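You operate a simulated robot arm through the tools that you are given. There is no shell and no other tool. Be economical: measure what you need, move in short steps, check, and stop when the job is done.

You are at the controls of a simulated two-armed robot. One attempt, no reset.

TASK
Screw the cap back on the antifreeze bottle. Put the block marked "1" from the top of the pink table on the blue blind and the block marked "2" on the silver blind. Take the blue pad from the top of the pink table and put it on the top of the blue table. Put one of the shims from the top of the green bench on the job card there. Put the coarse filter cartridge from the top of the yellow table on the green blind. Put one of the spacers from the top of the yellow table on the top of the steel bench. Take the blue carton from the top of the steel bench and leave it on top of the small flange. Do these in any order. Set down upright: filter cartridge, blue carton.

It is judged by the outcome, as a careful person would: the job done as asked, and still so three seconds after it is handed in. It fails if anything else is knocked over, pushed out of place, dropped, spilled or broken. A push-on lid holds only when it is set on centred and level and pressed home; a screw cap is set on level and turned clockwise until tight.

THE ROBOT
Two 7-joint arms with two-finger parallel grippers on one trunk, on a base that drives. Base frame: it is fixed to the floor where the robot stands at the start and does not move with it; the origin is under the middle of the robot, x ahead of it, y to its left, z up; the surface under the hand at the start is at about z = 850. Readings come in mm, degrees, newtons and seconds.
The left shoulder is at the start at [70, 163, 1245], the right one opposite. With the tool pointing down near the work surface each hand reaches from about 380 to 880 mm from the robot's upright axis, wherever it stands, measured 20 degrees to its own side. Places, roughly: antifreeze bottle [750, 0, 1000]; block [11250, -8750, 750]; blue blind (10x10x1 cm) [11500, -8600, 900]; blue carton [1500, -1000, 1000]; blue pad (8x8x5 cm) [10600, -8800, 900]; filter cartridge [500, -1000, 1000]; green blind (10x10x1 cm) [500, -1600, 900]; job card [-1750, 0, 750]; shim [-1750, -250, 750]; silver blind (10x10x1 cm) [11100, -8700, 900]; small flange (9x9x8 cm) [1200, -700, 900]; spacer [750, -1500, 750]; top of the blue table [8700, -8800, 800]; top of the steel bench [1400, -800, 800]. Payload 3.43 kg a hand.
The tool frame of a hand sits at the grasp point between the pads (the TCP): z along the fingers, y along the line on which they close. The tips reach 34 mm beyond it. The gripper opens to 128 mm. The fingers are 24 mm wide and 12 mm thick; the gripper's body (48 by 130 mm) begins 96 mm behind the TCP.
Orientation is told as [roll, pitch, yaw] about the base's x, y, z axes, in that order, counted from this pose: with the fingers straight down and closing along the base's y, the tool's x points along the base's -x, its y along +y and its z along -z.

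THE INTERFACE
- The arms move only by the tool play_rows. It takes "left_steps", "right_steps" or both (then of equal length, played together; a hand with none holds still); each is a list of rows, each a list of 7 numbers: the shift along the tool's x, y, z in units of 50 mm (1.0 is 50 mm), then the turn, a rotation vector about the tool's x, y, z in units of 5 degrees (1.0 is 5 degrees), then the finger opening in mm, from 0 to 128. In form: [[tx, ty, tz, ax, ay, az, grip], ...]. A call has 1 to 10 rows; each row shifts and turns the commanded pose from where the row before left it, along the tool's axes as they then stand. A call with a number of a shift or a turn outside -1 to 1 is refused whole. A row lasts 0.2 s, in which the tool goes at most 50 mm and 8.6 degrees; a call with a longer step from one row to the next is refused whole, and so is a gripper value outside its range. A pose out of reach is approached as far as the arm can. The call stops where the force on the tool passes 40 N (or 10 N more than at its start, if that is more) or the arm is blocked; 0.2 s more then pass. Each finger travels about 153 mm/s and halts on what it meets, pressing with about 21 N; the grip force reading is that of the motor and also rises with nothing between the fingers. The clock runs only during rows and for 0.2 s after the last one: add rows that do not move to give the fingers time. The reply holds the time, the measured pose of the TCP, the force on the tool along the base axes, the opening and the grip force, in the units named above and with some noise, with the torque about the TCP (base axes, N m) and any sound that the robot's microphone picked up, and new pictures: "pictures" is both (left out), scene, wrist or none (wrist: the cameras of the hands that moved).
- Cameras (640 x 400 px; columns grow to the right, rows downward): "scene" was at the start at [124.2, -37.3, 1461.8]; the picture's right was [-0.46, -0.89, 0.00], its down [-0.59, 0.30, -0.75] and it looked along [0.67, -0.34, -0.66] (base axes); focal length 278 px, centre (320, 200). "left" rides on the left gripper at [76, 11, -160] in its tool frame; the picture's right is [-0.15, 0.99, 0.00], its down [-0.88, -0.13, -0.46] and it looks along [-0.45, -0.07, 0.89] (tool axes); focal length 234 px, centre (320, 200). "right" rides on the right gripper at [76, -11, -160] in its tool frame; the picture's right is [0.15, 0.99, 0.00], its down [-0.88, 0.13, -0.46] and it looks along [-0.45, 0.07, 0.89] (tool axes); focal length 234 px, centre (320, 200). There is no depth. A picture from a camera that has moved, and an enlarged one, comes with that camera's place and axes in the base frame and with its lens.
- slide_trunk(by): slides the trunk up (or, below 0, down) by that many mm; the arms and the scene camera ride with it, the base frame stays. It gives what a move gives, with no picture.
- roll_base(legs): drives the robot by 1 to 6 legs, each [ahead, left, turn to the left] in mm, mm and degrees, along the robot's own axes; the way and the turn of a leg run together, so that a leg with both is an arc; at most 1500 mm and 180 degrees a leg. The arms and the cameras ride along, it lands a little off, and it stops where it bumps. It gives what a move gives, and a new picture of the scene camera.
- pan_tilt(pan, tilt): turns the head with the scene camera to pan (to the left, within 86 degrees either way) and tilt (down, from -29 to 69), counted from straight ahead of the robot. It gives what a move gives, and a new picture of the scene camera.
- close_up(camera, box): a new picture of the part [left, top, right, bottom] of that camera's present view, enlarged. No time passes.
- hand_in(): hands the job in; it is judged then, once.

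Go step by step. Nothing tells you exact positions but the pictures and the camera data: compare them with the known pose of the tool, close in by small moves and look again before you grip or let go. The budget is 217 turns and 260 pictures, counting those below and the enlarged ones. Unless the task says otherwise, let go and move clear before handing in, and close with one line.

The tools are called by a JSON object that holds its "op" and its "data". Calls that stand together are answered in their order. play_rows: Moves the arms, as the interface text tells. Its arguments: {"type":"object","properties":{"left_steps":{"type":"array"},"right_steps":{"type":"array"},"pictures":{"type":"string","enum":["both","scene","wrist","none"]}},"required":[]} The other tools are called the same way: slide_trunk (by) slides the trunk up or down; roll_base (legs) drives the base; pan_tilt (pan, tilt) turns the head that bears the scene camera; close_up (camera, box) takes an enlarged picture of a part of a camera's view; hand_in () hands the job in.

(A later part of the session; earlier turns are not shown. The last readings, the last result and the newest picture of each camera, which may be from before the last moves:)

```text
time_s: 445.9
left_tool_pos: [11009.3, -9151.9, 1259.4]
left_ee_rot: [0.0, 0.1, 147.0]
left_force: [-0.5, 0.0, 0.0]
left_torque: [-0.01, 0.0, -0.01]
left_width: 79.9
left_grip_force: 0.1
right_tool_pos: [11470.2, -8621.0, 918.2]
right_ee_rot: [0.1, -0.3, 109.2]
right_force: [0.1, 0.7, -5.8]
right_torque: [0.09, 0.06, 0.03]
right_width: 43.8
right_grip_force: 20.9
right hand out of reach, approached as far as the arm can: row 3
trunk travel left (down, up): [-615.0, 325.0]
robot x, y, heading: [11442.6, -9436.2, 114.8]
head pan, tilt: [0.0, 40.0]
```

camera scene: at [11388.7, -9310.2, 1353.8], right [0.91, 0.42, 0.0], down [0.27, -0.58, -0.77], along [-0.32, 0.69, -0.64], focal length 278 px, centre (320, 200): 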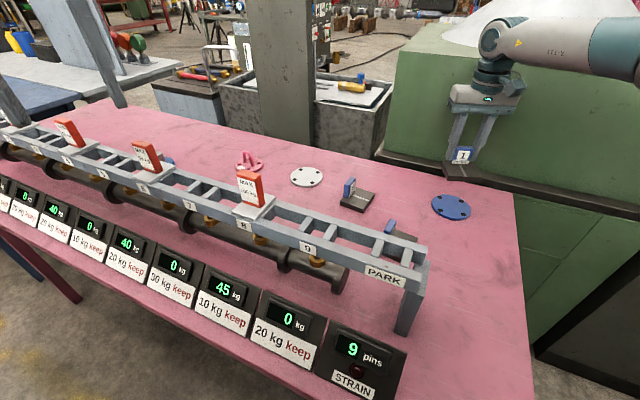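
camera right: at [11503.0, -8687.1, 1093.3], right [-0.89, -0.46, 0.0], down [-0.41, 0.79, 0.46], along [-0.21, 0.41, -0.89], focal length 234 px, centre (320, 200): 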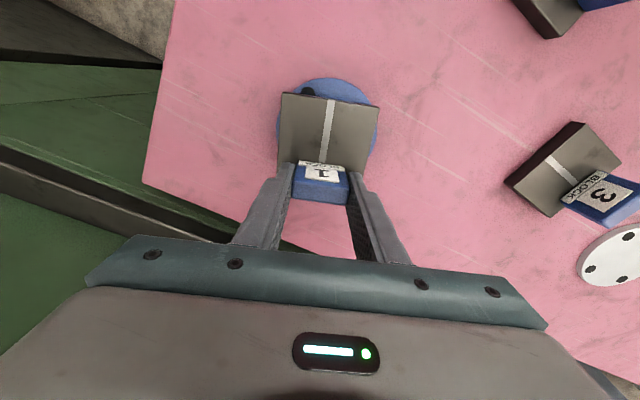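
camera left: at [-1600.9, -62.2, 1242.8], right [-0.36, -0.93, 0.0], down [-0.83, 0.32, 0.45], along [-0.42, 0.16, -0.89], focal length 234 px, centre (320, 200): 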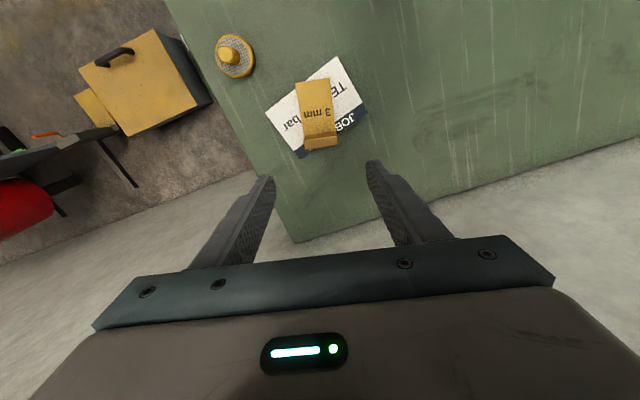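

It drifted about 5 mm, which is still well on the blind. I'll do the last millimetres with the trunk instead.

{"op": "slide_trunk", "data": {"by": -3}}

{"op": "close_up", "data": {"camera": "right", "box": [220, 50, 420, 220]}}

```text
time_s: 446.4
left_tool_pos: [11010.3, -9151.6, 1256.4]
left_ee_rot: [0.0, 0.2, 147.0]
left_force: [0.0, 0.3, -0.4]
left_torque: [0.0, -0.01, -0.01]
left_width: 79.9
left_grip_force: 0.1
right_tool_pos: [11468.8, -8620.7, 916.1]
right_ee_rot: [0.1, -0.4, 109.1]
right_force: [0.7, -0.5, -4.7]
right_torque: [0.02, 0.03, -0.01]
right_width: 44.0
right_grip_force: 21.6
trunk travel left (down, up): [-612.0, 328.0]
robot x, y, heading: [11446.9, -9433.0, 114.7]
head pan, tilt: [0.0, 40.0]
```

```text
2.35 times, centred on (320, 135) of right
camera zoom: at [11506.2, -8690.0, 1075.9], right [-0.89, -0.46, 0.0], down [-0.41, 0.79, 0.46], along [-0.21, 0.41, -0.89], focal length 551 px, centre (320, 353)
```

zoom: 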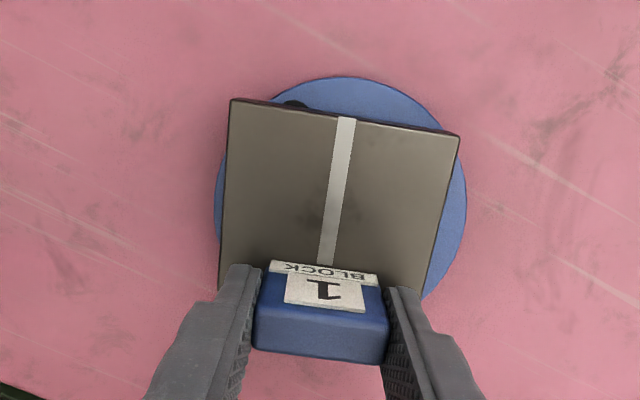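

Very well centred. Lowering a little more until contact.

{"op": "slide_trunk", "data": {"by": -2}}

```text
time_s: 446.9
left_tool_pos: [11009.6, -9152.8, 1254.7]
left_ee_rot: [0.0, 0.1, 147.0]
left_force: [-0.1, -0.4, 0.2]
left_torque: [0.0, -0.01, 0.04]
left_width: 80.2
left_grip_force: 0.0
right_tool_pos: [11468.7, -8621.7, 916.1]
right_ee_rot: [0.2, -0.4, 109.2]
right_force: [0.4, 3.0, 6.9]
right_torque: [-0.3, -0.6, 0.15]
right_width: 43.8
right_grip_force: 20.9
trunk travel left (down, up): [-610.0, 330.0]
robot x, y, heading: [11445.9, -9434.5, 115.1]
head pan, tilt: [0.0, 40.0]
```

Contact. Opening and rising straight up.

{"op": "play_rows", "data": {"right_steps": [[0, 0, 0, 0, 0, 0, 50], [0, 0, 0, 0, 0, 0, 75], [0, 0, 0, 0, 0, 0, 90], [0, 0, -0.3, 0, 0, 0, 90], [0, 0, -0.7, 0, 0, 0, 90], [0, 0, -0.8, 0, 0, 0, 90], [0, 0, -0.8, 0, 0, 0, 90], [0.5, 0.2, 0, 0, 0, 0, 90], [0.8, 0.4, 0, 0, 0, 0, 90], [0.8, 0.4, 0, 0, 0, 0, 90]], "pictures": "both"}}

```text
time_s: 449.1
left_tool_pos: [11010.1, -9153.8, 1254.1]
left_ee_rot: [-0.1, 0.2, 147.0]
left_force: [-0.1, 0.4, 0.5]
left_torque: [0.02, -0.01, 0.0]
left_width: 79.9
left_grip_force: 0.0
right_tool_pos: [11457.6, -8738.8, 1045.3]
right_ee_rot: [0.2, -0.4, 109.2]
right_force: [0.7, -0.6, -0.5]
right_torque: [0.02, -0.02, 0.0]
right_width: 90.1
right_grip_force: 0.0
trunk travel left (down, up): [-610.0, 330.0]
robot x, y, heading: [11442.7, -9432.6, 114.8]
head pan, tilt: [0.0, 40.0]
camera scene: at [11387.6, -9312.5, 1348.9], right [0.91, 0.42, 0.0], down [0.27, -0.58, -0.77], along [-0.32, 0.7, -0.64], focal length 278 px, centre (320, 200)
camera right: at [11494.3, -8808.4, 1204.5], right [-0.89, -0.46, 0.0], down [-0.41, 0.79, 0.46], along [-0.22, 0.41, -0.89], focal length 234 px, centre (320, 200)
```

scene: 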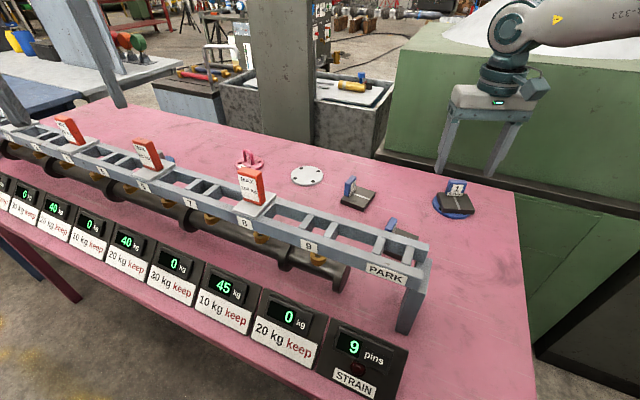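
right: 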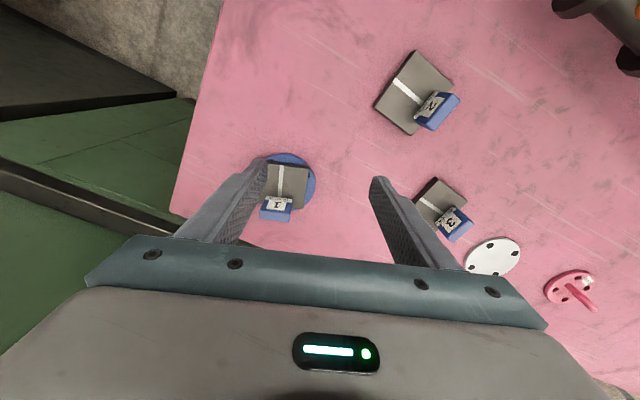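

Block "1" sits on the blue blind. Block "2"'s riser is near [11348, -8848] with its width along y, so I'll raise the hand, turn back to heading 87° and shift left to reach it.

{"op": "play_rows", "data": {"right_steps": [[0, 0, -0.6, 0, 0, 0, 90], [0, 0, -0.9, 0, 0, 0, 90], [0, 0, -0.7, 0, 0, 0, 90]], "pictures": "none"}}

{"op": "roll_base", "data": {"legs": [[0, 0, -28], [0, 290, 0]]}}

{"op": "play_rows", "data": {"right_steps": [[0, 0, 0, 0, 0, 1, 90], [0, 0, 0, 0, 0, 1, 90], [0, 0, 0, 0, 0, 1, 90], [0, 0, 0, 0, 0, 1, 90], [0, 0, 0, 0, 0, 1, 90], [0, 0, 0, 0, 0, 1, 90], [0, 0, 0, 0, 0, 1, 90], [0, 0, 0, 0, 0, 1, 90], [0, 0, 0, 0, 0, 1, 90], [0, 0, 0, 0, 0, 1, 90]], "pictures": "none"}}

```text
time_s: 449.9
left_tool_pos: [11010.2, -9153.9, 1254.0]
left_ee_rot: [0.0, 0.3, 146.9]
left_force: [0.2, -0.9, 0.1]
left_torque: [0.03, 0.0, 0.0]
left_width: 80.0
left_grip_force: 0.0
right_tool_pos: [11458.4, -8737.5, 1154.1]
right_ee_rot: [0.1, -0.3, 109.2]
right_force: [-0.1, 0.0, 0.0]
right_torque: [-0.04, -0.01, 0.03]
right_width: 89.9
right_grip_force: 0.3
trunk travel left (down, up): [-610.0, 330.0]
robot x, y, heading: [11446.8, -9432.3, 114.9]
head pan, tilt: [0.0, 40.0]
```

```text
time_s: 451.8
left_tool_pos: [11194.0, -8983.4, 1254.6]
left_ee_rot: [0.0, 0.2, 119.2]
left_force: [0.7, -0.3, 0.2]
left_torque: [-0.01, 0.04, -0.03]
left_width: 80.0
left_grip_force: 0.0
right_tool_pos: [11783.5, -8824.7, 1153.7]
right_ee_rot: [0.2, -0.3, 81.5]
right_force: [0.1, 0.6, 0.0]
right_torque: [-0.01, 0.04, -0.01]
right_width: 90.1
right_grip_force: 0.1
trunk travel left (down, up): [-610.0, 330.0]
robot x, y, heading: [11447.4, -9435.7, 87.1]
head pan, tilt: [0.0, 40.0]
stopped in leg 1: the robot was blocked; the commanded pose is now the measured one
camera scene: at [11452.5, -9298.8, 1348.7], right [1.0, -0.05, 0.0], down [-0.03, -0.64, -0.77], along [0.04, 0.76, -0.64], focal length 278 px, centre (320, 200)
```

scene: 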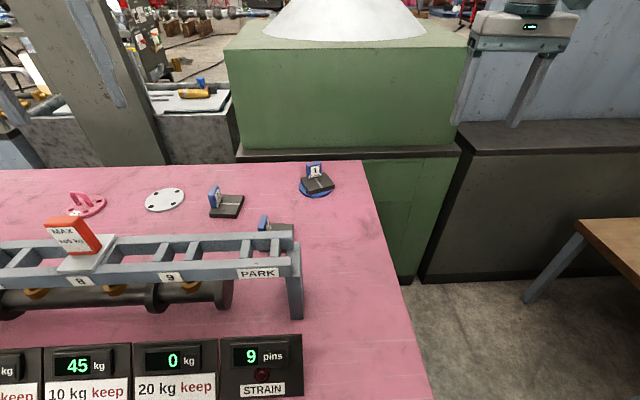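

```text
time_s: 454.0
left_tool_pos: [11192.7, -8983.2, 1253.6]
left_ee_rot: [0.0, 0.2, 119.2]
left_force: [0.0, -0.4, 0.5]
left_torque: [0.01, 0.03, 0.0]
left_width: 80.3
left_grip_force: 0.0
right_tool_pos: [11782.3, -8824.1, 1154.4]
right_ee_rot: [0.4, -0.1, 31.4]
right_force: [0.3, 0.4, -0.2]
right_torque: [-0.02, -0.01, -0.01]
right_width: 90.3
right_grip_force: 0.1
trunk travel left (down, up): [-610.0, 330.0]
robot x, y, heading: [11443.1, -9437.4, 87.0]
head pan, tilt: [0.0, 40.0]
```

The rotation stopped just as it finished, probably with the base brushing the table leg; nothing on the table moved. I'll move left away from it and finish turning the hand.

{"op": "roll_base", "data": {"legs": [[0, 300, 0]]}}

{"op": "play_rows", "data": {"right_steps": [[0, 0, 0, 0, 0, 1, 90], [0, 0, 0, 0, 0, 1, 90], [0, 0, 0, 0, 0, 1, 90], [0, 0, 0, 0, 0, 1, 90], [0, 0, 0, 0, 0, 1, 90], [0, 0, 0, 0, 0, 1, 90], [0, 0, 0, 0, 0, 0, 90]], "pictures": "wrist"}}

```text
time_s: 456.1
left_tool_pos: [10895.5, -8966.2, 1254.1]
left_ee_rot: [0.1, 0.0, 119.0]
left_force: [0.6, 0.4, -0.3]
left_torque: [0.02, 0.01, -0.01]
left_width: 80.0
left_grip_force: 0.0
right_tool_pos: [11484.5, -8810.2, 1154.2]
right_ee_rot: [0.4, 0.0, 31.4]
right_force: [0.8, 0.5, 0.8]
right_torque: [0.01, 0.02, -0.02]
right_width: 90.2
right_grip_force: 0.1
trunk travel left (down, up): [-610.0, 330.0]
robot x, y, heading: [11145.6, -9419.0, 86.8]
head pan, tilt: [0.0, 40.0]
camera scene: at [11153.2, -9282.9, 1348.7], right [1.0, -0.05, 0.0], down [-0.04, -0.64, -0.77], along [0.04, 0.76, -0.64], focal length 278 px, centre (320, 200)
```

scene: 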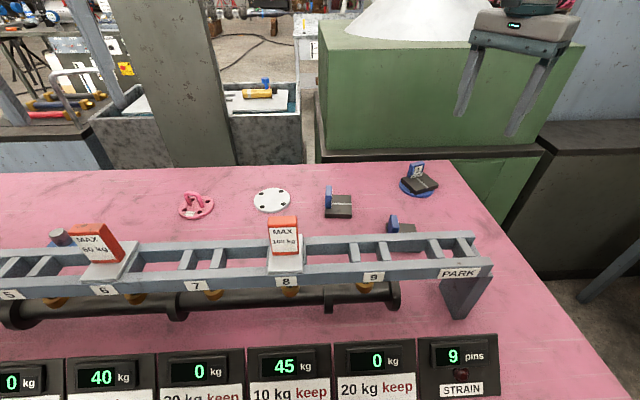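

```text
time_s: 457.7
left_tool_pos: [10893.9, -8966.4, 1255.3]
left_ee_rot: [0.0, 0.1, 118.9]
left_force: [0.3, -0.3, 0.9]
left_torque: [0.02, -0.04, 0.01]
left_width: 80.0
left_grip_force: 0.0
right_tool_pos: [11483.5, -8809.9, 1154.6]
right_ee_rot: [0.3, 0.0, 1.2]
right_force: [0.3, -0.2, 0.5]
right_torque: [0.02, -0.02, 0.01]
right_width: 90.1
right_grip_force: 0.1
trunk travel left (down, up): [-610.0, 330.0]
robot x, y, heading: [11147.4, -9421.3, 86.7]
head pan, tilt: [0.0, 40.0]
camera right: at [11409.7, -8823.8, 1314.5], right [-0.17, 0.99, 0.01], down [0.88, 0.15, 0.46], along [0.45, 0.08, -0.89], focal length 234 px, centre (320, 200)
```

right: 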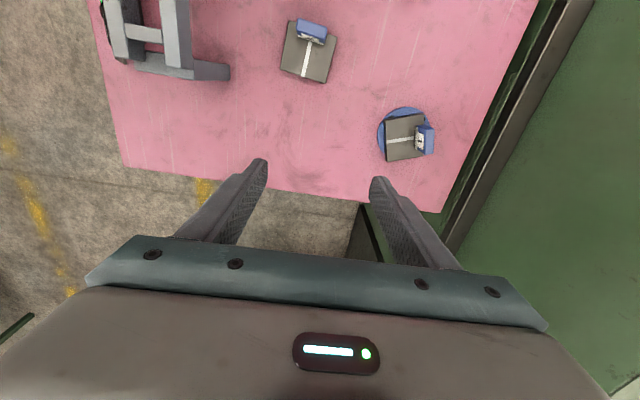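

Block "2"'s riser is near [11343, -8846]. I'll line up with it and lower partway.

{"op": "play_rows", "data": {"right_steps": [[0, 0, 0, 0, 0, 0.8, 90], [0, 0, 0, 0, 0, 0.64, 90], [0.5, -0.2, 0, 0, 0, 0, 90], [0.7, -0.3, 0, 0, 0, 0, 90], [0.8, -0.3, 0, 0, 0, 0, 90], [0.7, -0.2, 0.2, 0, 0, 0, 90], [0, 0, 0.8, 0, 0, 0, 90], [0, 0, 0.8, 0, 0, 0, 90], [0, 0, 0.6, 0, 0, 0, 90], [0, 0, 0, 0, 0, 0, 90]], "pictures": "wrist"}}

```text
time_s: 459.9
left_tool_pos: [10894.8, -8967.1, 1254.4]
left_ee_rot: [-0.1, 0.1, 119.0]
left_force: [-0.7, -0.5, -0.1]
left_torque: [0.02, -0.03, -0.03]
left_width: 80.2
left_grip_force: 0.1
right_tool_pos: [11349.4, -8844.7, 1036.7]
right_ee_rot: [0.4, 0.2, -5.9]
right_force: [0.4, 0.9, 0.7]
right_torque: [0.02, -0.02, 0.0]
right_width: 90.1
right_grip_force: 0.1
right hand out of reach, approached as far as the arm can: row 6
trunk travel left (down, up): [-610.0, 330.0]
robot x, y, heading: [11149.9, -9419.7, 86.9]
head pan, tilt: [0.0, 40.0]
camera right: at [11273.8, -8849.2, 1198.6], right [-0.04, 1.0, 0.01], down [0.89, 0.04, 0.45], along [0.45, 0.03, -0.89], focal length 234 px, centre (320, 200)
```

right: 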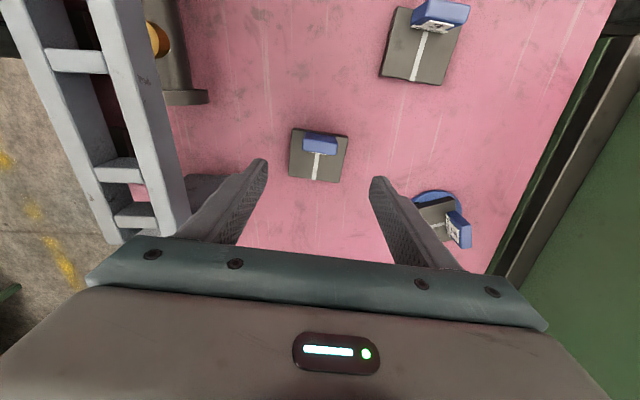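

I'll shift the base 40 mm left for comfort, re-centre on the riser, and lower.

{"op": "roll_base", "data": {"legs": [[0, 40, 0]]}}

{"op": "play_rows", "data": {"right_steps": [[-0.35, 0.05, 0, 0, 0, 0, 90], [-0.35, 0.05, 0.3, 0, 0, 0, 90], [0, 0, 0.6, 0, 0, 0, 90], [0, 0, 0.6, 0, 0, 0, 90], [0, 0, 0, 0, 0, 0, 90]], "pictures": "wrist"}}

```text
time_s: 460.8
left_tool_pos: [10859.2, -8962.5, 1255.1]
left_ee_rot: [0.2, 0.1, 118.9]
left_force: [-0.5, 0.0, 1.0]
left_torque: [-0.02, 0.06, 0.0]
left_width: 80.1
left_grip_force: 0.2
right_tool_pos: [11313.6, -8841.4, 1037.2]
right_ee_rot: [0.4, 0.2, -6.0]
right_force: [0.3, -0.5, 0.0]
right_torque: [0.0, 0.02, -0.02]
right_width: 89.7
right_grip_force: 0.1
trunk travel left (down, up): [-610.0, 330.0]
robot x, y, heading: [11104.2, -9414.6, 86.6]
head pan, tilt: [0.0, 40.0]
camera scene: at [11117.3, -9280.8, 1348.7], right [1.0, -0.06, 0.0], down [-0.04, -0.64, -0.77], along [0.04, 0.76, -0.64], focal length 278 px, centre (320, 200)
```

scene: 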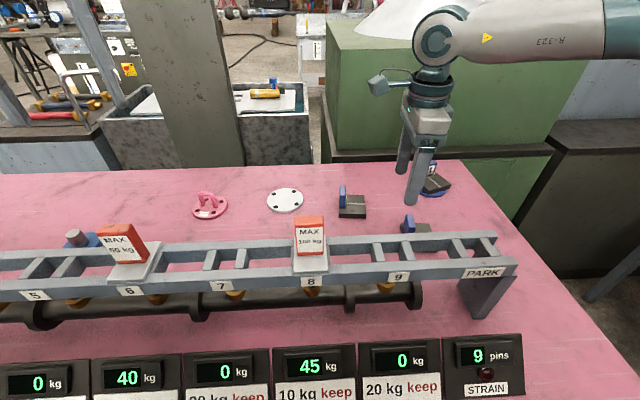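

```text
time_s: 462.0
left_tool_pos: [10856.2, -8964.0, 1255.9]
left_ee_rot: [-0.1, 0.1, 118.9]
left_force: [-0.9, 0.3, -0.2]
left_torque: [0.01, -0.01, -0.02]
left_width: 79.8
left_grip_force: 0.1
right_tool_pos: [11348.3, -8840.1, 962.7]
right_ee_rot: [0.3, 0.2, -6.1]
right_force: [-0.5, -0.3, -0.1]
right_torque: [0.02, 0.0, 0.02]
right_width: 90.1
right_grip_force: 0.1
trunk travel left (down, up): [-610.0, 330.0]
robot x, y, heading: [11111.5, -9414.7, 86.6]
head pan, tilt: [0.0, 40.0]
camera right: at [11271.4, -8845.3, 1123.0], right [-0.04, 1.0, 0.01], down [0.89, 0.03, 0.45], along [0.45, 0.02, -0.89], focal length 234 px, centre (320, 200)
```

right: 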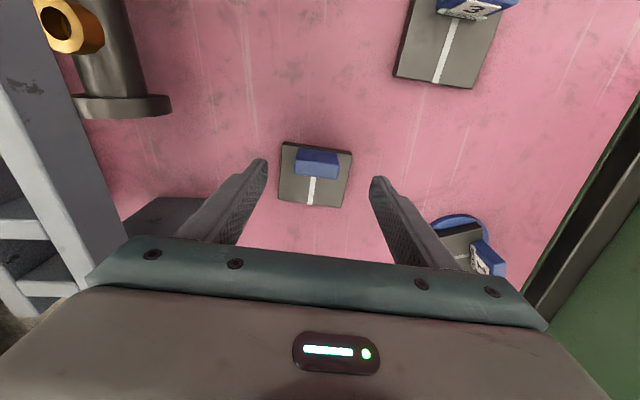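

The riser is centred between the fingers; I'll shift 6 mm in -x, lower to z ≈ 908 and close.

{"op": "play_rows", "data": {"right_steps": [[0.12, -0.04, 0.3, 0, 0, 0, 90], [0, 0, 0.4, 0, 0, 0, 90], [0, 0, 0.38, 0, 0, 0, 80], [0, 0, 0, 0, 0, 0, 60], [0, 0, 0, 0, 0, 0, 45], [0, 0, 0, 0, 0, 0, 25], [0, 0, 0, 0, 0, 0, 25], [0, 0, -0.2, 0, 0, 0, 25], [0, 0, -0.3, 0, 0, 0, 25], [0, 0, 0, 0, 0, 0, 25]], "pictures": "wrist"}}

```text
time_s: 464.2
left_tool_pos: [10855.2, -8962.3, 1254.2]
left_ee_rot: [0.0, 0.2, 118.9]
left_force: [0.6, -0.6, 0.2]
left_torque: [-0.03, 0.01, 0.0]
left_width: 80.0
left_grip_force: 0.2
right_tool_pos: [11342.3, -8840.3, 932.9]
right_ee_rot: [0.2, 0.1, -6.0]
right_force: [0.5, 1.1, -5.5]
right_torque: [0.05, 0.1, -0.02]
right_width: 43.8
right_grip_force: 21.4
trunk travel left (down, up): [-610.0, 330.0]
robot x, y, heading: [11110.0, -9418.5, 86.9]
head pan, tilt: [0.0, 40.0]
camera right: at [11266.1, -8844.4, 1093.2], right [-0.04, 1.0, 0.0], down [0.89, 0.04, 0.45], along [0.45, 0.02, -0.89], focal length 234 px, centre (320, 200)
```

right: 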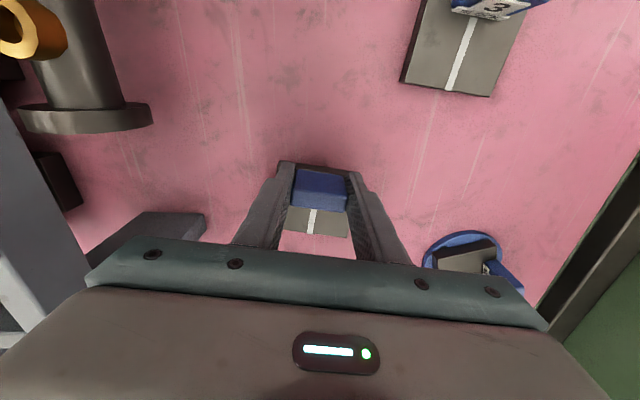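

Block "2" is held. I'll raise it and drive 285 mm left toward the silver blind.

{"op": "play_rows", "data": {"right_steps": [[0, 0, -0.5, 0, 0, 0, 25], [0, 0, -0.8, 0, 0, 0, 25], [0, 0, -0.8, 0, 0, 0, 25], [0, 0, -0.5, 0, 0, 0, 25], [0, 0, 0, 0, 0, 0, 25]], "pictures": "none"}}

{"op": "roll_base", "data": {"legs": [[0, 285, 3]]}}

{"op": "play_rows", "data": {"right_steps": [[0, 0.4, 0, 0, 0, 0, 25], [0.1, 0.7, 0, 0, 0, 0, 25], [0.1, 0.7, 0, 0, 0, 0, 25], [0.1, 0.6, 0, 0, 0, 0, 25], [0, 0.3, 0, 0, 0, 0, 25], [0, 0, 0, 0, 0, 0, 25], [0, 0, 0, 0, 0, 0, 25]], "pictures": "both"}}

```text
time_s: 465.4
left_tool_pos: [10855.9, -8962.6, 1253.7]
left_ee_rot: [0.0, 0.2, 118.9]
left_force: [0.0, 0.3, 0.0]
left_torque: [-0.06, 0.01, 0.01]
left_width: 79.9
left_grip_force: 0.0
right_tool_pos: [11342.2, -8840.6, 1063.1]
right_ee_rot: [0.3, 0.2, -6.0]
right_force: [-0.1, 0.2, -4.4]
right_torque: [0.03, 0.18, 0.0]
right_width: 43.7
right_grip_force: 20.9
trunk travel left (down, up): [-610.0, 330.0]
robot x, y, heading: [11103.6, -9412.5, 86.6]
head pan, tilt: [0.0, 40.0]
```

```text
time_s: 467.3
left_tool_pos: [10550.7, -8967.9, 1253.7]
left_ee_rot: [0.1, 0.2, 121.9]
left_force: [0.4, -0.6, -0.1]
left_torque: [-0.01, 0.04, -0.01]
left_width: 79.9
left_grip_force: 0.1
right_tool_pos: [11027.2, -8820.8, 1062.9]
right_ee_rot: [0.3, 0.2, -3.1]
right_force: [-0.8, 0.4, -4.9]
right_torque: [0.04, 0.12, 0.0]
right_width: 43.8
right_grip_force: 21.1
trunk travel left (down, up): [-610.0, 330.0]
robot x, y, heading: [10825.1, -9404.9, 89.6]
head pan, tilt: [0.0, 40.0]
camera scene: at [10824.3, -9271.7, 1348.7], right [1.0, 0.0, 0.0], down [0.0, -0.64, -0.77], along [0.0, 0.77, -0.64], focal length 278 px, centre (320, 200)
```

scene: 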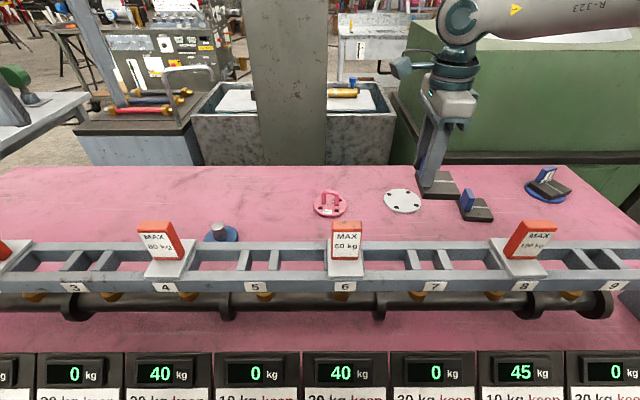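

```text
time_s: 468.9
left_tool_pos: [10549.9, -8969.0, 1253.4]
left_ee_rot: [0.1, 0.2, 121.9]
left_force: [-0.5, 0.5, -0.1]
left_torque: [-0.03, -0.02, 0.01]
left_width: 80.1
left_grip_force: 0.0
right_tool_pos: [11059.6, -8729.9, 1060.1]
right_ee_rot: [0.4, 0.2, -3.1]
right_force: [0.3, -0.2, -5.0]
right_torque: [-0.01, 0.12, 0.01]
right_width: 43.8
right_grip_force: 20.5
right hand out of reach, approached as far as the arm can: row 3, 4, 5
trunk travel left (down, up): [-610.0, 330.0]
robot x, y, heading: [10829.5, -9411.8, 89.8]
head pan, tilt: [0.0, 40.0]
camera scene: at [10823.9, -9271.2, 1348.6], right [1.0, 0.0, 0.0], down [0.0, -0.64, -0.77], along [0.0, 0.77, -0.64], focal length 278 px, centre (320, 200)
camera right: at [10984.5, -8737.8, 1220.1], right [-0.09, 1.0, 0.01], down [0.89, 0.08, 0.45], along [0.45, 0.05, -0.89], focal length 234 px, centre (320, 200)
```

scene: 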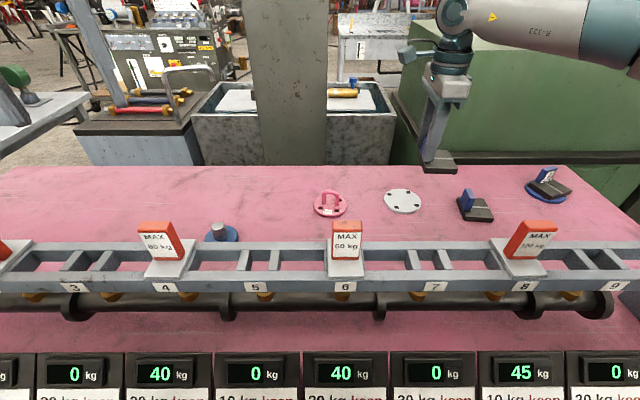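
right: 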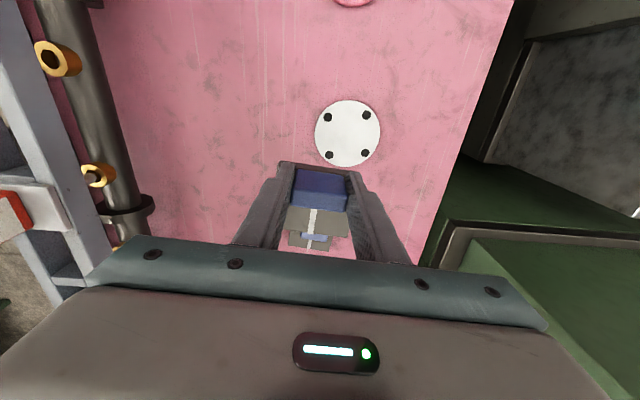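

The silver blind is at about [11051, -8687], but the arm is at an inner limit. As with the first block, I'll turn the robot 25° left and shift right so the arm reaches outward.

{"op": "roll_base", "data": {"legs": [[0, 0, 25], [-80, -172, 0]]}}

{"op": "close_up", "data": {"camera": "right", "box": [0, 0, 640, 400]}}

```text
time_s: 471.8
left_tool_pos: [10578.6, -9126.2, 1253.4]
left_ee_rot: [0.0, 0.1, 146.7]
left_force: [0.8, 0.8, -0.2]
left_torque: [0.03, -0.02, -0.01]
left_width: 79.9
left_grip_force: 0.1
right_tool_pos: [10941.8, -8696.2, 1060.5]
right_ee_rot: [0.4, 0.3, 21.7]
right_force: [-1.0, 0.3, -5.1]
right_torque: [-0.04, 0.14, 0.03]
right_width: 44.1
right_grip_force: 20.9
trunk travel left (down, up): [-610.0, 330.0]
robot x, y, heading: [11012.1, -9409.8, 114.8]
head pan, tilt: [0.0, 40.0]
camera scene: at [10955.4, -9286.5, 1348.6], right [0.91, 0.42, 0.0], down [0.27, -0.59, -0.77], along [-0.32, 0.7, -0.64], focal length 278 px, centre (320, 200)
```

scene: 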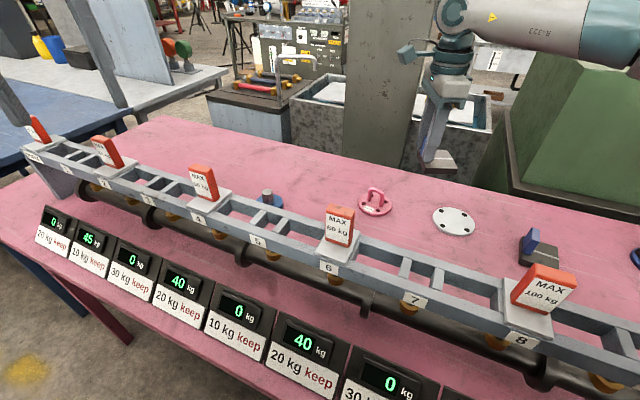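

```text
1.00 times, centred on (320, 200) of right (not enlarged: the box is as wide or as high as the picture)
camera zoom: at [10877.2, -8735.7, 1220.3], right [-0.5, 0.86, 0.01], down [0.77, 0.44, 0.45], along [0.39, 0.23, -0.89], focal length 234 px, centre (320, 200)
```

zoom: 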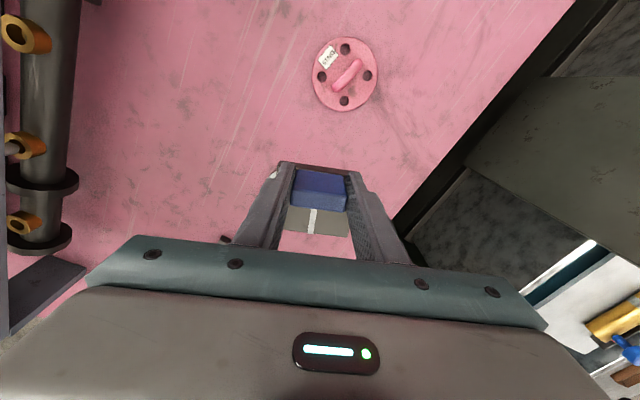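

Now I'll move 80 mm in +x to bring the block over the silver blind and lower a little.

{"op": "play_rows", "data": {"right_steps": [[-0.3, -0.15, 0, 0, 0, 0, 25], [-0.5, -0.2, 0, 0, 0, 0, 25], [-0.46, -0.2, 0, 0, 0, 0, 25], [-0.2, -0.1, 0.2, 0, 0, 0, 25], [0, 0, 0.5, 0, 0, 0, 25], [0, 0, 0.5, 0, 0, 0, 25], [0, 0, 0, 0, 0, 0, 25]], "pictures": "both"}}

```text
time_s: 473.4
left_tool_pos: [10579.3, -9127.5, 1254.4]
left_ee_rot: [0.1, 0.1, 146.7]
left_force: [-0.3, -0.1, 0.0]
left_torque: [0.01, 0.01, -0.04]
left_width: 80.1
left_grip_force: 0.1
right_tool_pos: [11022.3, -8698.8, 1000.4]
right_ee_rot: [0.4, 0.3, 21.8]
right_force: [-0.5, -0.6, -5.9]
right_torque: [-0.07, 0.11, -0.01]
right_width: 43.7
right_grip_force: 21.3
trunk travel left (down, up): [-610.0, 330.0]
robot x, y, heading: [11013.0, -9411.6, 114.3]
head pan, tilt: [0.0, 40.0]
camera scene: at [10956.0, -9286.7, 1348.7], right [0.91, 0.42, 0.0], down [0.27, -0.59, -0.77], along [-0.32, 0.7, -0.64], focal length 278 px, centre (320, 200)
camera right: at [10957.3, -8738.6, 1160.1], right [-0.5, 0.86, 0.01], down [0.77, 0.44, 0.45], along [0.39, 0.23, -0.89], focal length 234 px, centre (320, 200)
```

scene: 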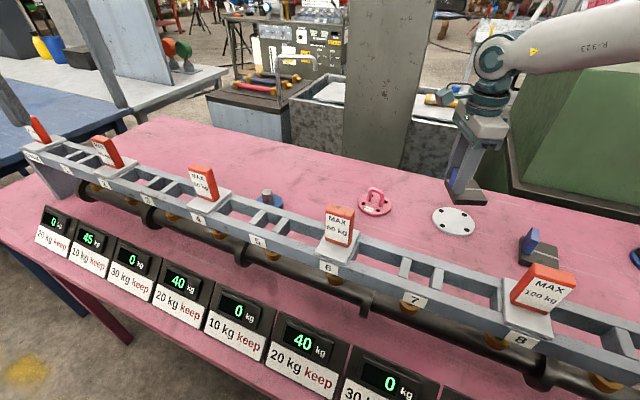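
right: 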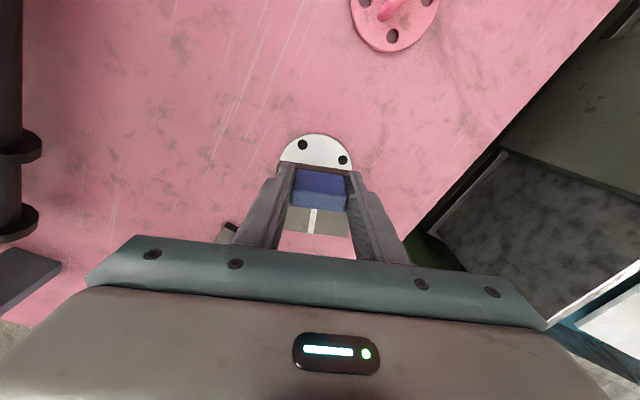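

Alignment agrees within about 4 mm. I'll correct and lower to just above the blind.

{"op": "play_rows", "data": {"right_steps": [[0.07, 0.05, 0.2, 0, 0, 0, 25], [0, 0, 0.5, 0, 0, 0, 25], [0, 0, 0.5, 0, 0, 0, 25], [0, 0, 0.25, 0, 0, 0, 25], [0, 0, 0, 0, 0, 0, 25]], "pictures": "none"}}

{"op": "close_up", "data": {"camera": "scene", "box": [410, 140, 510, 250]}}

```text
time_s: 474.6
left_tool_pos: [10579.2, -9126.7, 1254.0]
left_ee_rot: [0.0, 0.1, 146.7]
left_force: [-0.3, 0.1, 0.4]
left_torque: [-0.02, 0.0, 0.02]
left_width: 80.2
left_grip_force: 0.0
right_tool_pos: [11016.3, -8698.1, 926.0]
right_ee_rot: [0.4, 0.3, 21.7]
right_force: [0.3, -0.3, -5.2]
right_torque: [-0.03, 0.15, 0.04]
right_width: 43.7
right_grip_force: 21.0
trunk travel left (down, up): [-610.0, 330.0]
robot x, y, heading: [11011.9, -9413.5, 114.6]
head pan, tilt: [0.0, 40.0]
```

```text
3.64 times, centred on (460, 195) of scene
camera zoom: at [10956.0, -9286.5, 1348.7], right [0.91, 0.42, 0.0], down [0.27, -0.59, -0.77], along [-0.32, 0.7, -0.64], focal length 1012 px, centre (-189, 218)
```

zoom: 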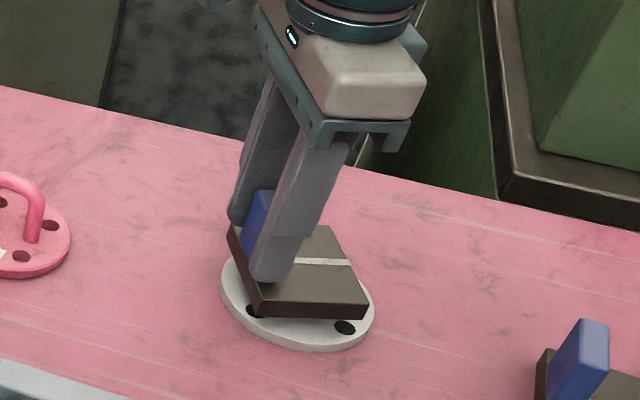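

It is centred. Lowering the last few millimetres to contact.

{"op": "play_rows", "data": {"right_steps": [[0, 0, 0.08, 0, 0, 0, 25], [0, 0, 0.04, 0, 0, 0, 25], [0, 0, 0.03, 0, 0, 0, 25], [0, 0, 0.03, 0, 0, 0, 25], [0, 0, 0, 0, 0, 0, 25]], "pictures": "none"}}

```text
time_s: 475.8
left_tool_pos: [10579.3, -9126.0, 1252.6]
left_ee_rot: [0.0, 0.2, 146.7]
left_force: [0.4, 0.1, -0.4]
left_torque: [-0.02, -0.02, -0.01]
left_width: 80.1
left_grip_force: 0.0
right_tool_pos: [11016.3, -8697.0, 918.1]
right_ee_rot: [0.5, 0.0, 21.7]
right_force: [-0.3, -0.7, -5.8]
right_torque: [-0.03, 0.13, 0.0]
right_width: 43.8
right_grip_force: 21.1
trunk travel left (down, up): [-610.0, 330.0]
robot x, y, heading: [11012.0, -9412.0, 114.8]
head pan, tilt: [0.0, 40.0]
```

{"op": "play_rows", "data": {"right_steps": [[0, 0, 0.03, 0, 0, 0, 25], [0, 0, 0.03, 0, 0, 0, 25], [0, 0, 0, 0, 0, 0, 25]], "pictures": "none"}}

```text
time_s: 476.6
left_tool_pos: [10579.3, -9127.6, 1253.9]
left_ee_rot: [0.0, 0.2, 146.6]
left_force: [-0.8, -1.1, 0.2]
left_torque: [-0.03, 0.03, 0.02]
left_width: 80.2
left_grip_force: 0.1
right_tool_pos: [11017.6, -8697.7, 916.2]
right_ee_rot: [0.7, 0.3, 21.7]
right_force: [0.3, 3.4, 10.7]
right_torque: [-0.22, -0.75, 0.17]
right_width: 43.9
right_grip_force: 21.6
trunk travel left (down, up): [-610.0, 330.0]
robot x, y, heading: [11012.1, -9412.4, 114.4]
head pan, tilt: [0.0, 40.0]
```

Contact. Opening and rising straight up.

{"op": "play_rows", "data": {"right_steps": [[0, 0, -0.02, 0, 0, 0, 50], [0, 0, 0, 0, 0, 0, 75], [0, 0, 0, 0, 0, 0, 90], [0, 0, -0.3, 0, 0, 0, 90], [0, 0, -0.7, 0, 0, 0, 90], [0, 0, -0.8, 0, 0, 0, 90], [0, 0, -0.9, 0, 0, 0, 90], [0, 0, -0.9, 0, 0, 0, 90], [0, 0, -0.9, 0, 0, 0, 90], [0, 0, 0, 0, 0, 0, 90]], "pictures": "scene"}}

{"op": "close_up", "data": {"camera": "scene", "box": [240, 140, 560, 270]}}

```text
time_s: 478.8
left_tool_pos: [10579.8, -9127.0, 1253.6]
left_ee_rot: [0.1, 0.2, 146.8]
left_force: [-0.1, 0.7, -0.1]
left_torque: [0.0, -0.01, -0.02]
left_width: 79.6
left_grip_force: 0.0
right_tool_pos: [11019.2, -8698.1, 1140.3]
right_ee_rot: [0.4, 0.2, 21.8]
right_force: [-0.5, -0.1, -0.4]
right_torque: [-0.01, 0.0, 0.02]
right_width: 90.2
right_grip_force: 0.1
trunk travel left (down, up): [-610.0, 330.0]
robot x, y, heading: [11010.0, -9412.3, 114.4]
head pan, tilt: [0.0, 40.0]
camera scene: at [10955.9, -9286.6, 1348.7], right [0.91, 0.42, 0.0], down [0.27, -0.59, -0.77], along [-0.32, 0.7, -0.64], focal length 278 px, centre (320, 200)
```

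scene: 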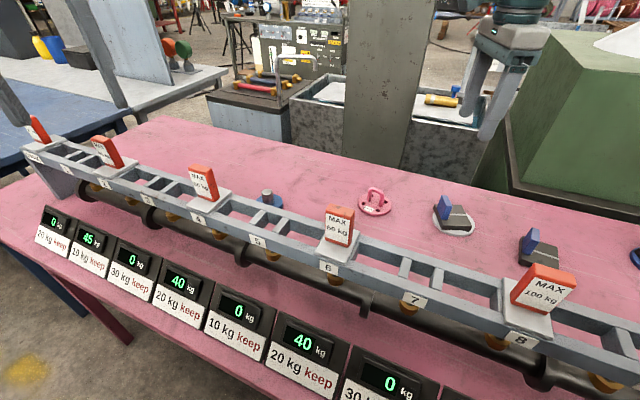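

```text
2.00 times, centred on (400, 205) of scene
camera zoom: at [10955.9, -9286.6, 1348.7], right [0.91, 0.42, 0.0], down [0.27, -0.59, -0.77], along [-0.32, 0.7, -0.64], focal length 557 px, centre (160, 190)
```

zoom: 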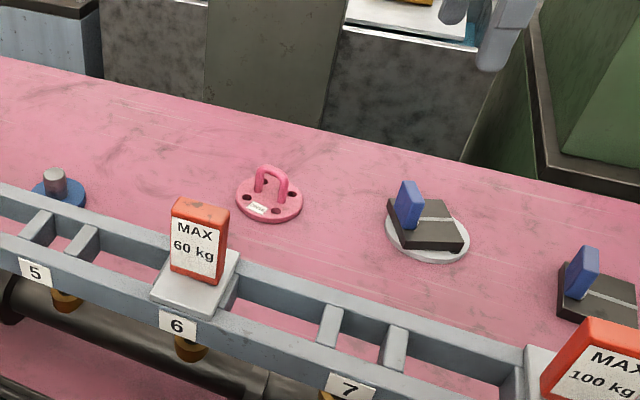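

Block "2" is on the silver blind. Last item: the blue pad with its grey knob near [10590, -8830]; I'll drive so that the right hand comes right over it.

{"op": "roll_base", "data": {"legs": [[62, 445, 0]]}}

{"op": "close_up", "data": {"camera": "right", "box": [0, 0, 640, 400]}}

```text
time_s: 481.5
left_tool_pos: [10151.3, -9253.4, 1254.2]
left_ee_rot: [0.0, 0.2, 146.6]
left_force: [-0.4, -0.1, 0.0]
left_torque: [0.0, -0.02, -0.02]
left_width: 80.0
left_grip_force: 0.0
right_tool_pos: [10590.0, -8826.1, 1140.7]
right_ee_rot: [0.4, 0.3, 21.6]
right_force: [0.9, 0.0, -0.9]
right_torque: [0.01, -0.01, 0.01]
right_width: 89.9
right_grip_force: 0.0
trunk travel left (down, up): [-610.0, 330.0]
robot x, y, heading: [10584.6, -9534.8, 114.4]
head pan, tilt: [0.0, 40.0]
camera scene: at [10527.5, -9414.1, 1348.7], right [0.91, 0.41, 0.0], down [0.27, -0.59, -0.77], along [-0.32, 0.7, -0.64], focal length 278 px, centre (320, 200)
```

scene: 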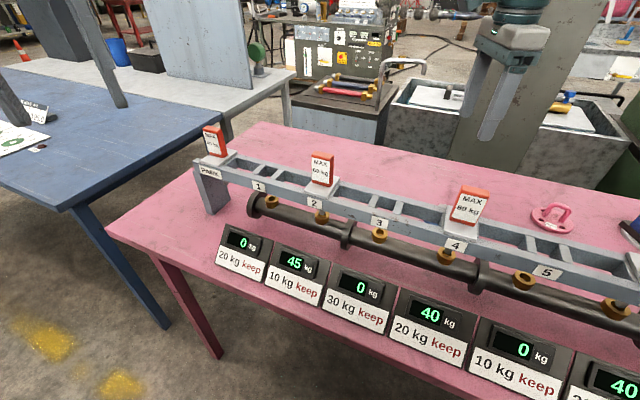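

```text
1.00 times, centred on (320, 200) of right (not enlarged: the box is as wide or as high as the picture)
camera zoom: at [10525.9, -8865.3, 1301.3], right [-0.5, 0.87, 0.01], down [0.77, 0.44, 0.45], along [0.39, 0.23, -0.89], focal length 234 px, centre (320, 200)
```

zoom: 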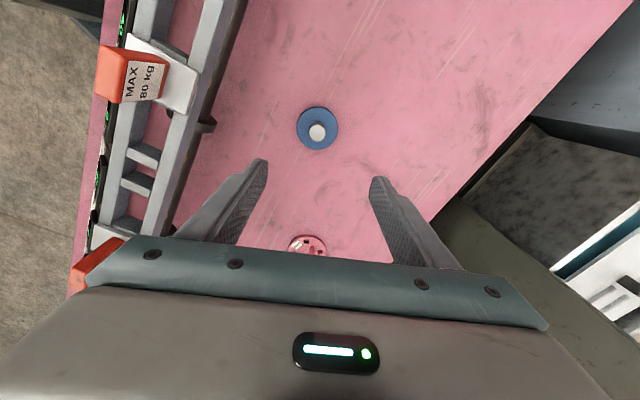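

The pad is at about [10595, -8829], with a knob about 29 mm wide. I'll centre and lower.

{"op": "play_rows", "data": {"right_steps": [[-0.07, -0.09, 0.5, 0, 0, 0, 80], [0, 0, 0.9, 0, 0, 0, 80], [0, 0, 0.9, 0, 0, 0, 80], [0, 0, 0.9, 0, 0, 0, 80], [0, 0, 0.5, 0, 0, 0, 80], [0, 0, 0, 0, 0, 0, 80]], "pictures": "wrist"}}

```text
time_s: 482.9
left_tool_pos: [10152.3, -9253.2, 1253.8]
left_ee_rot: [0.0, 0.1, 146.7]
left_force: [0.4, -0.2, -0.3]
left_torque: [-0.01, -0.02, -0.01]
left_width: 79.9
left_grip_force: 0.0
right_tool_pos: [10594.6, -8828.5, 957.1]
right_ee_rot: [0.4, 0.1, 21.6]
right_force: [0.7, -0.7, 0.1]
right_torque: [0.04, 0.01, 0.0]
right_width: 80.1
right_grip_force: 0.1
trunk travel left (down, up): [-610.0, 330.0]
robot x, y, heading: [10583.3, -9539.5, 114.2]
head pan, tilt: [0.0, 40.0]
camera right: at [10530.5, -8868.4, 1117.9], right [-0.5, 0.87, 0.01], down [0.77, 0.44, 0.45], along [0.39, 0.23, -0.89], focal length 234 px, centre (320, 200)
```

right: 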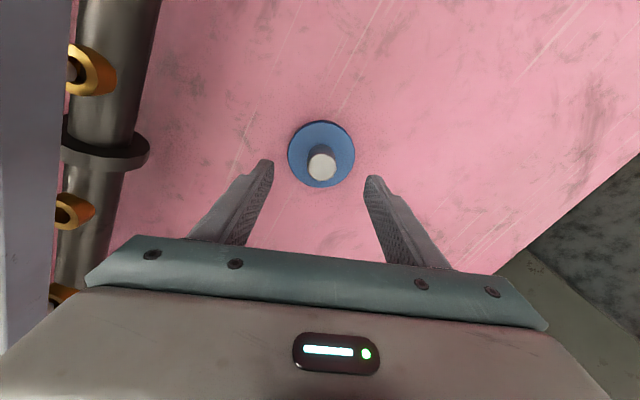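

Centred. Lowering to z ≈ 912 and closing on the knob.

{"op": "play_rows", "data": {"right_steps": [[0.06, -0.02, 0.3, 0, 0, 0, 70], [0, 0, 0.4, 0, 0, 0, 70], [0, 0, 0.2, 0, 0, 0, 60], [0, 0, 0, 0, 0, 0, 40], [0, 0, 0, 0, 0, 0, 15], [0, 0, 0, 0, 0, 0, 15], [0, 0, -0.3, 0, 0, 0, 15], [0, 0, -0.6, 0, 0, 0, 15], [0, 0, -0.9, 0, 0, 0, 15], [0, 0, 0, 0, 0, 0, 15]], "pictures": "wrist"}}

```text
time_s: 485.1
left_tool_pos: [10150.1, -9252.1, 1253.7]
left_ee_rot: [0.0, 0.2, 146.5]
left_force: [0.3, -0.1, 0.3]
left_torque: [0.01, -0.01, 0.01]
left_width: 79.5
left_grip_force: 0.0
right_tool_pos: [10592.4, -8828.9, 1001.4]
right_ee_rot: [0.3, 0.4, 21.6]
right_force: [0.0, 0.2, -1.0]
right_torque: [-0.02, 0.0, 0.02]
right_width: 29.2
right_grip_force: 20.7
trunk travel left (down, up): [-610.0, 330.0]
robot x, y, heading: [10582.2, -9536.1, 114.3]
head pan, tilt: [0.0, 40.0]
camera right: at [10527.8, -8869.1, 1162.0], right [-0.5, 0.87, 0.01], down [0.77, 0.44, 0.45], along [0.39, 0.23, -0.89], focal length 234 px, centre (320, 200)
```

right: 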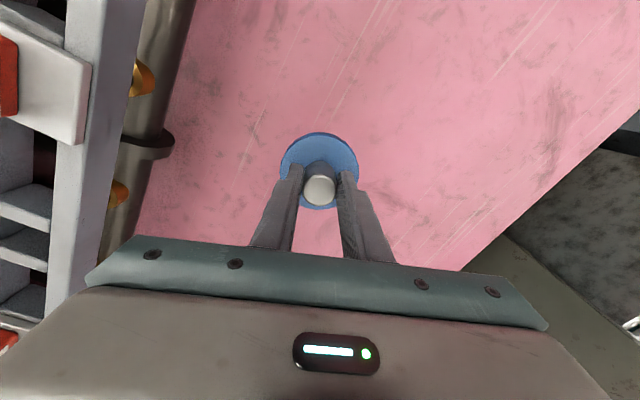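

The pad is held by its knob. I'll raise it and drive over to the free right end of the blue table, about [9450, -8980].

{"op": "play_rows", "data": {"right_steps": [[0, 0, -0.6, 0, 0, 0, 15], [0, 0, -0.9, 0, 0, 0, 15], [0, 0, -0.9, 0, 0, 0, 15], [0, 0, -0.6, 0, 0, 0, 15], [0, 0, 0, 0, 0, 0, 15]], "pictures": "none"}}

{"op": "roll_base", "data": {"legs": [[333, 1104, 0]]}}

{"op": "close_up", "data": {"camera": "right", "box": [0, 0, 640, 400]}}

```text
time_s: 486.3
left_tool_pos: [10151.0, -9252.9, 1254.8]
left_ee_rot: [0.0, 0.1, 146.6]
left_force: [0.1, -0.6, -1.1]
left_torque: [0.01, -0.01, 0.0]
left_width: 80.1
left_grip_force: 0.0
right_tool_pos: [10592.8, -8830.8, 1151.2]
right_ee_rot: [0.4, 0.3, 21.6]
right_force: [-0.2, -1.0, -2.6]
right_torque: [0.0, 0.02, -0.01]
right_width: 29.1
right_grip_force: 20.8
trunk travel left (down, up): [-610.0, 330.0]
robot x, y, heading: [10586.8, -9539.1, 114.5]
head pan, tilt: [0.0, 40.0]
```

```text
time_s: 492.2
left_tool_pos: [9005.2, -9409.1, 1254.0]
left_ee_rot: [0.0, 0.1, 146.5]
left_force: [0.0, 0.6, 0.7]
left_torque: [0.0, 0.0, -0.01]
left_width: 79.9
left_grip_force: 0.0
right_tool_pos: [9446.9, -8987.7, 1150.0]
right_ee_rot: [0.4, 0.4, 21.5]
right_force: [-0.7, -0.2, -2.4]
right_torque: [-0.01, -0.02, 0.03]
right_width: 29.2
right_grip_force: 21.3
trunk travel left (down, up): [-610.0, 330.0]
robot x, y, heading: [9434.6, -9695.0, 114.6]
head pan, tilt: [0.0, 40.0]
camera scene: at [9380.5, -9571.5, 1348.7], right [0.91, 0.41, 0.0], down [0.27, -0.59, -0.77], along [-0.32, 0.7, -0.64], focal length 278 px, centre (320, 200)
```

scene: 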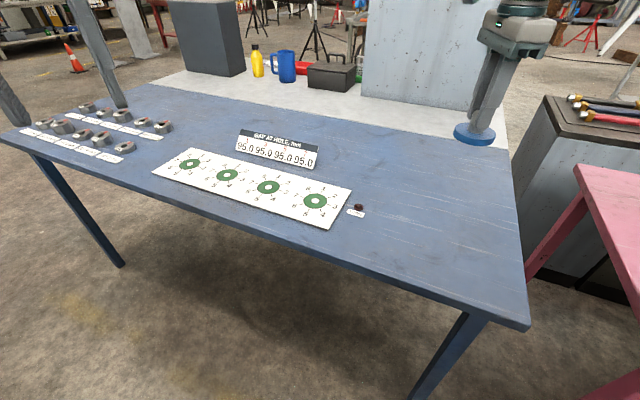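

```text
1.00 times, centred on (320, 200) of right (not enlarged: the box is as wide or as high as the picture)
camera zoom: at [9382.2, -9027.5, 1311.4], right [-0.5, 0.87, 0.01], down [0.77, 0.44, 0.45], along [0.39, 0.23, -0.89], focal length 234 px, centre (320, 200)
```

zoom: 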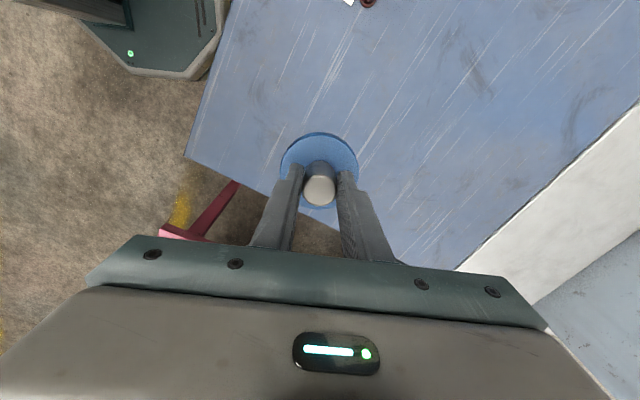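

The spot under the hand is clear, about 170 mm from the table's end. I'll lower the pad.

{"op": "play_rows", "data": {"right_steps": [[0, 0, 0.5, 0, 0, 0, 15], [0, 0, 0.9, 0, 0, 0, 15], [0, 0, 0.9, 0, 0, 0, 15], [0, 0, 0.9, 0, 0, 0, 15], [0, 0, 0.7, 0, 0, 0, 15], [0, 0, 0.3, 0, 0, 0, 15], [0, 0, 0, 0, 0, 0, 15]], "pictures": "wrist"}}

```text
time_s: 493.8
left_tool_pos: [9004.4, -9409.0, 1254.1]
left_ee_rot: [0.0, 0.1, 146.5]
left_force: [-1.0, 0.5, 0.2]
left_torque: [0.02, 0.01, -0.02]
left_width: 80.3
left_grip_force: 0.1
right_tool_pos: [9445.6, -8987.9, 940.9]
right_ee_rot: [0.5, 0.2, 21.5]
right_force: [0.5, 0.5, -3.2]
right_torque: [0.02, 0.02, 0.02]
right_width: 28.9
right_grip_force: 20.8
trunk travel left (down, up): [-610.0, 330.0]
robot x, y, heading: [9434.5, -9693.0, 114.4]
head pan, tilt: [0.0, 40.0]
camera right: at [9381.3, -9026.9, 1100.8], right [-0.5, 0.87, 0.01], down [0.77, 0.44, 0.45], along [0.39, 0.23, -0.89], focal length 234 px, centre (320, 200)
```

right: 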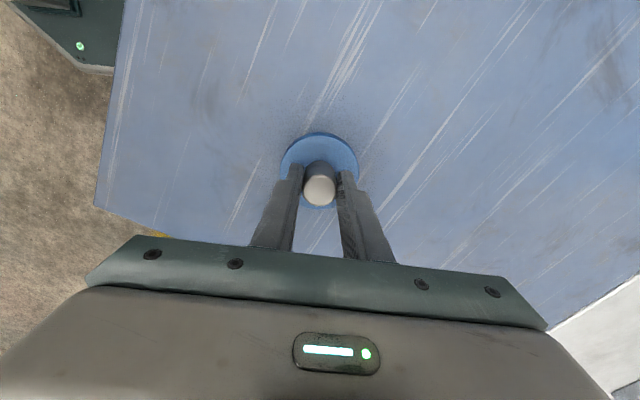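

{"op": "play_rows", "data": {"right_steps": [[0, 0, 0.3, 0, 0, 0, 15], [0, 0, 0.12, 0, 0, 0, 15], [0, 0, 0.06, 0, 0, 0, 15], [0, 0, 0.04, 0, 0, 0, 15], [0, 0, 0.03, 0, 0, 0, 15], [0, 0, 0, 0, 0, 0, 15]], "pictures": "none"}}

```text
time_s: 495.2
left_tool_pos: [9003.7, -9409.7, 1254.1]
left_ee_rot: [0.0, 0.0, 146.5]
left_force: [0.6, 0.2, -0.6]
left_torque: [-0.02, -0.02, 0.02]
left_width: 80.2
left_grip_force: 0.0
right_tool_pos: [9445.0, -8988.1, 913.0]
right_ee_rot: [0.4, 0.4, 21.5]
right_force: [-0.6, 0.5, -2.8]
right_torque: [0.02, 0.0, 0.01]
right_width: 29.2
right_grip_force: 21.2
trunk travel left (down, up): [-610.0, 330.0]
robot x, y, heading: [9437.8, -9699.4, 114.3]
head pan, tilt: [0.0, 40.0]
```

{"op": "play_rows", "data": {"right_steps": [[0, 0, 0.03, 0, 0, 0, 15], [0, 0, 0.03, 0, 0, 0, 15], [0, 0, 0.03, 0, 0, 0, 15], [0, 0, 0, 0, 0, 0, 15]], "pictures": "none"}}

```text
time_s: 496.2
left_tool_pos: [9004.6, -9411.3, 1254.5]
left_ee_rot: [0.0, 0.0, 146.5]
left_force: [0.2, -1.4, 0.2]
left_torque: [0.01, 0.02, -0.01]
left_width: 80.0
left_grip_force: 0.1
right_tool_pos: [9444.8, -8986.4, 910.8]
right_ee_rot: [0.6, 0.3, 21.5]
right_force: [2.4, 2.4, 12.8]
right_torque: [-0.16, -0.21, -0.02]
right_width: 29.1
right_grip_force: 20.8
trunk travel left (down, up): [-610.0, 330.0]
robot x, y, heading: [9435.5, -9693.6, 114.6]
head pan, tilt: [0.0, 40.0]
```

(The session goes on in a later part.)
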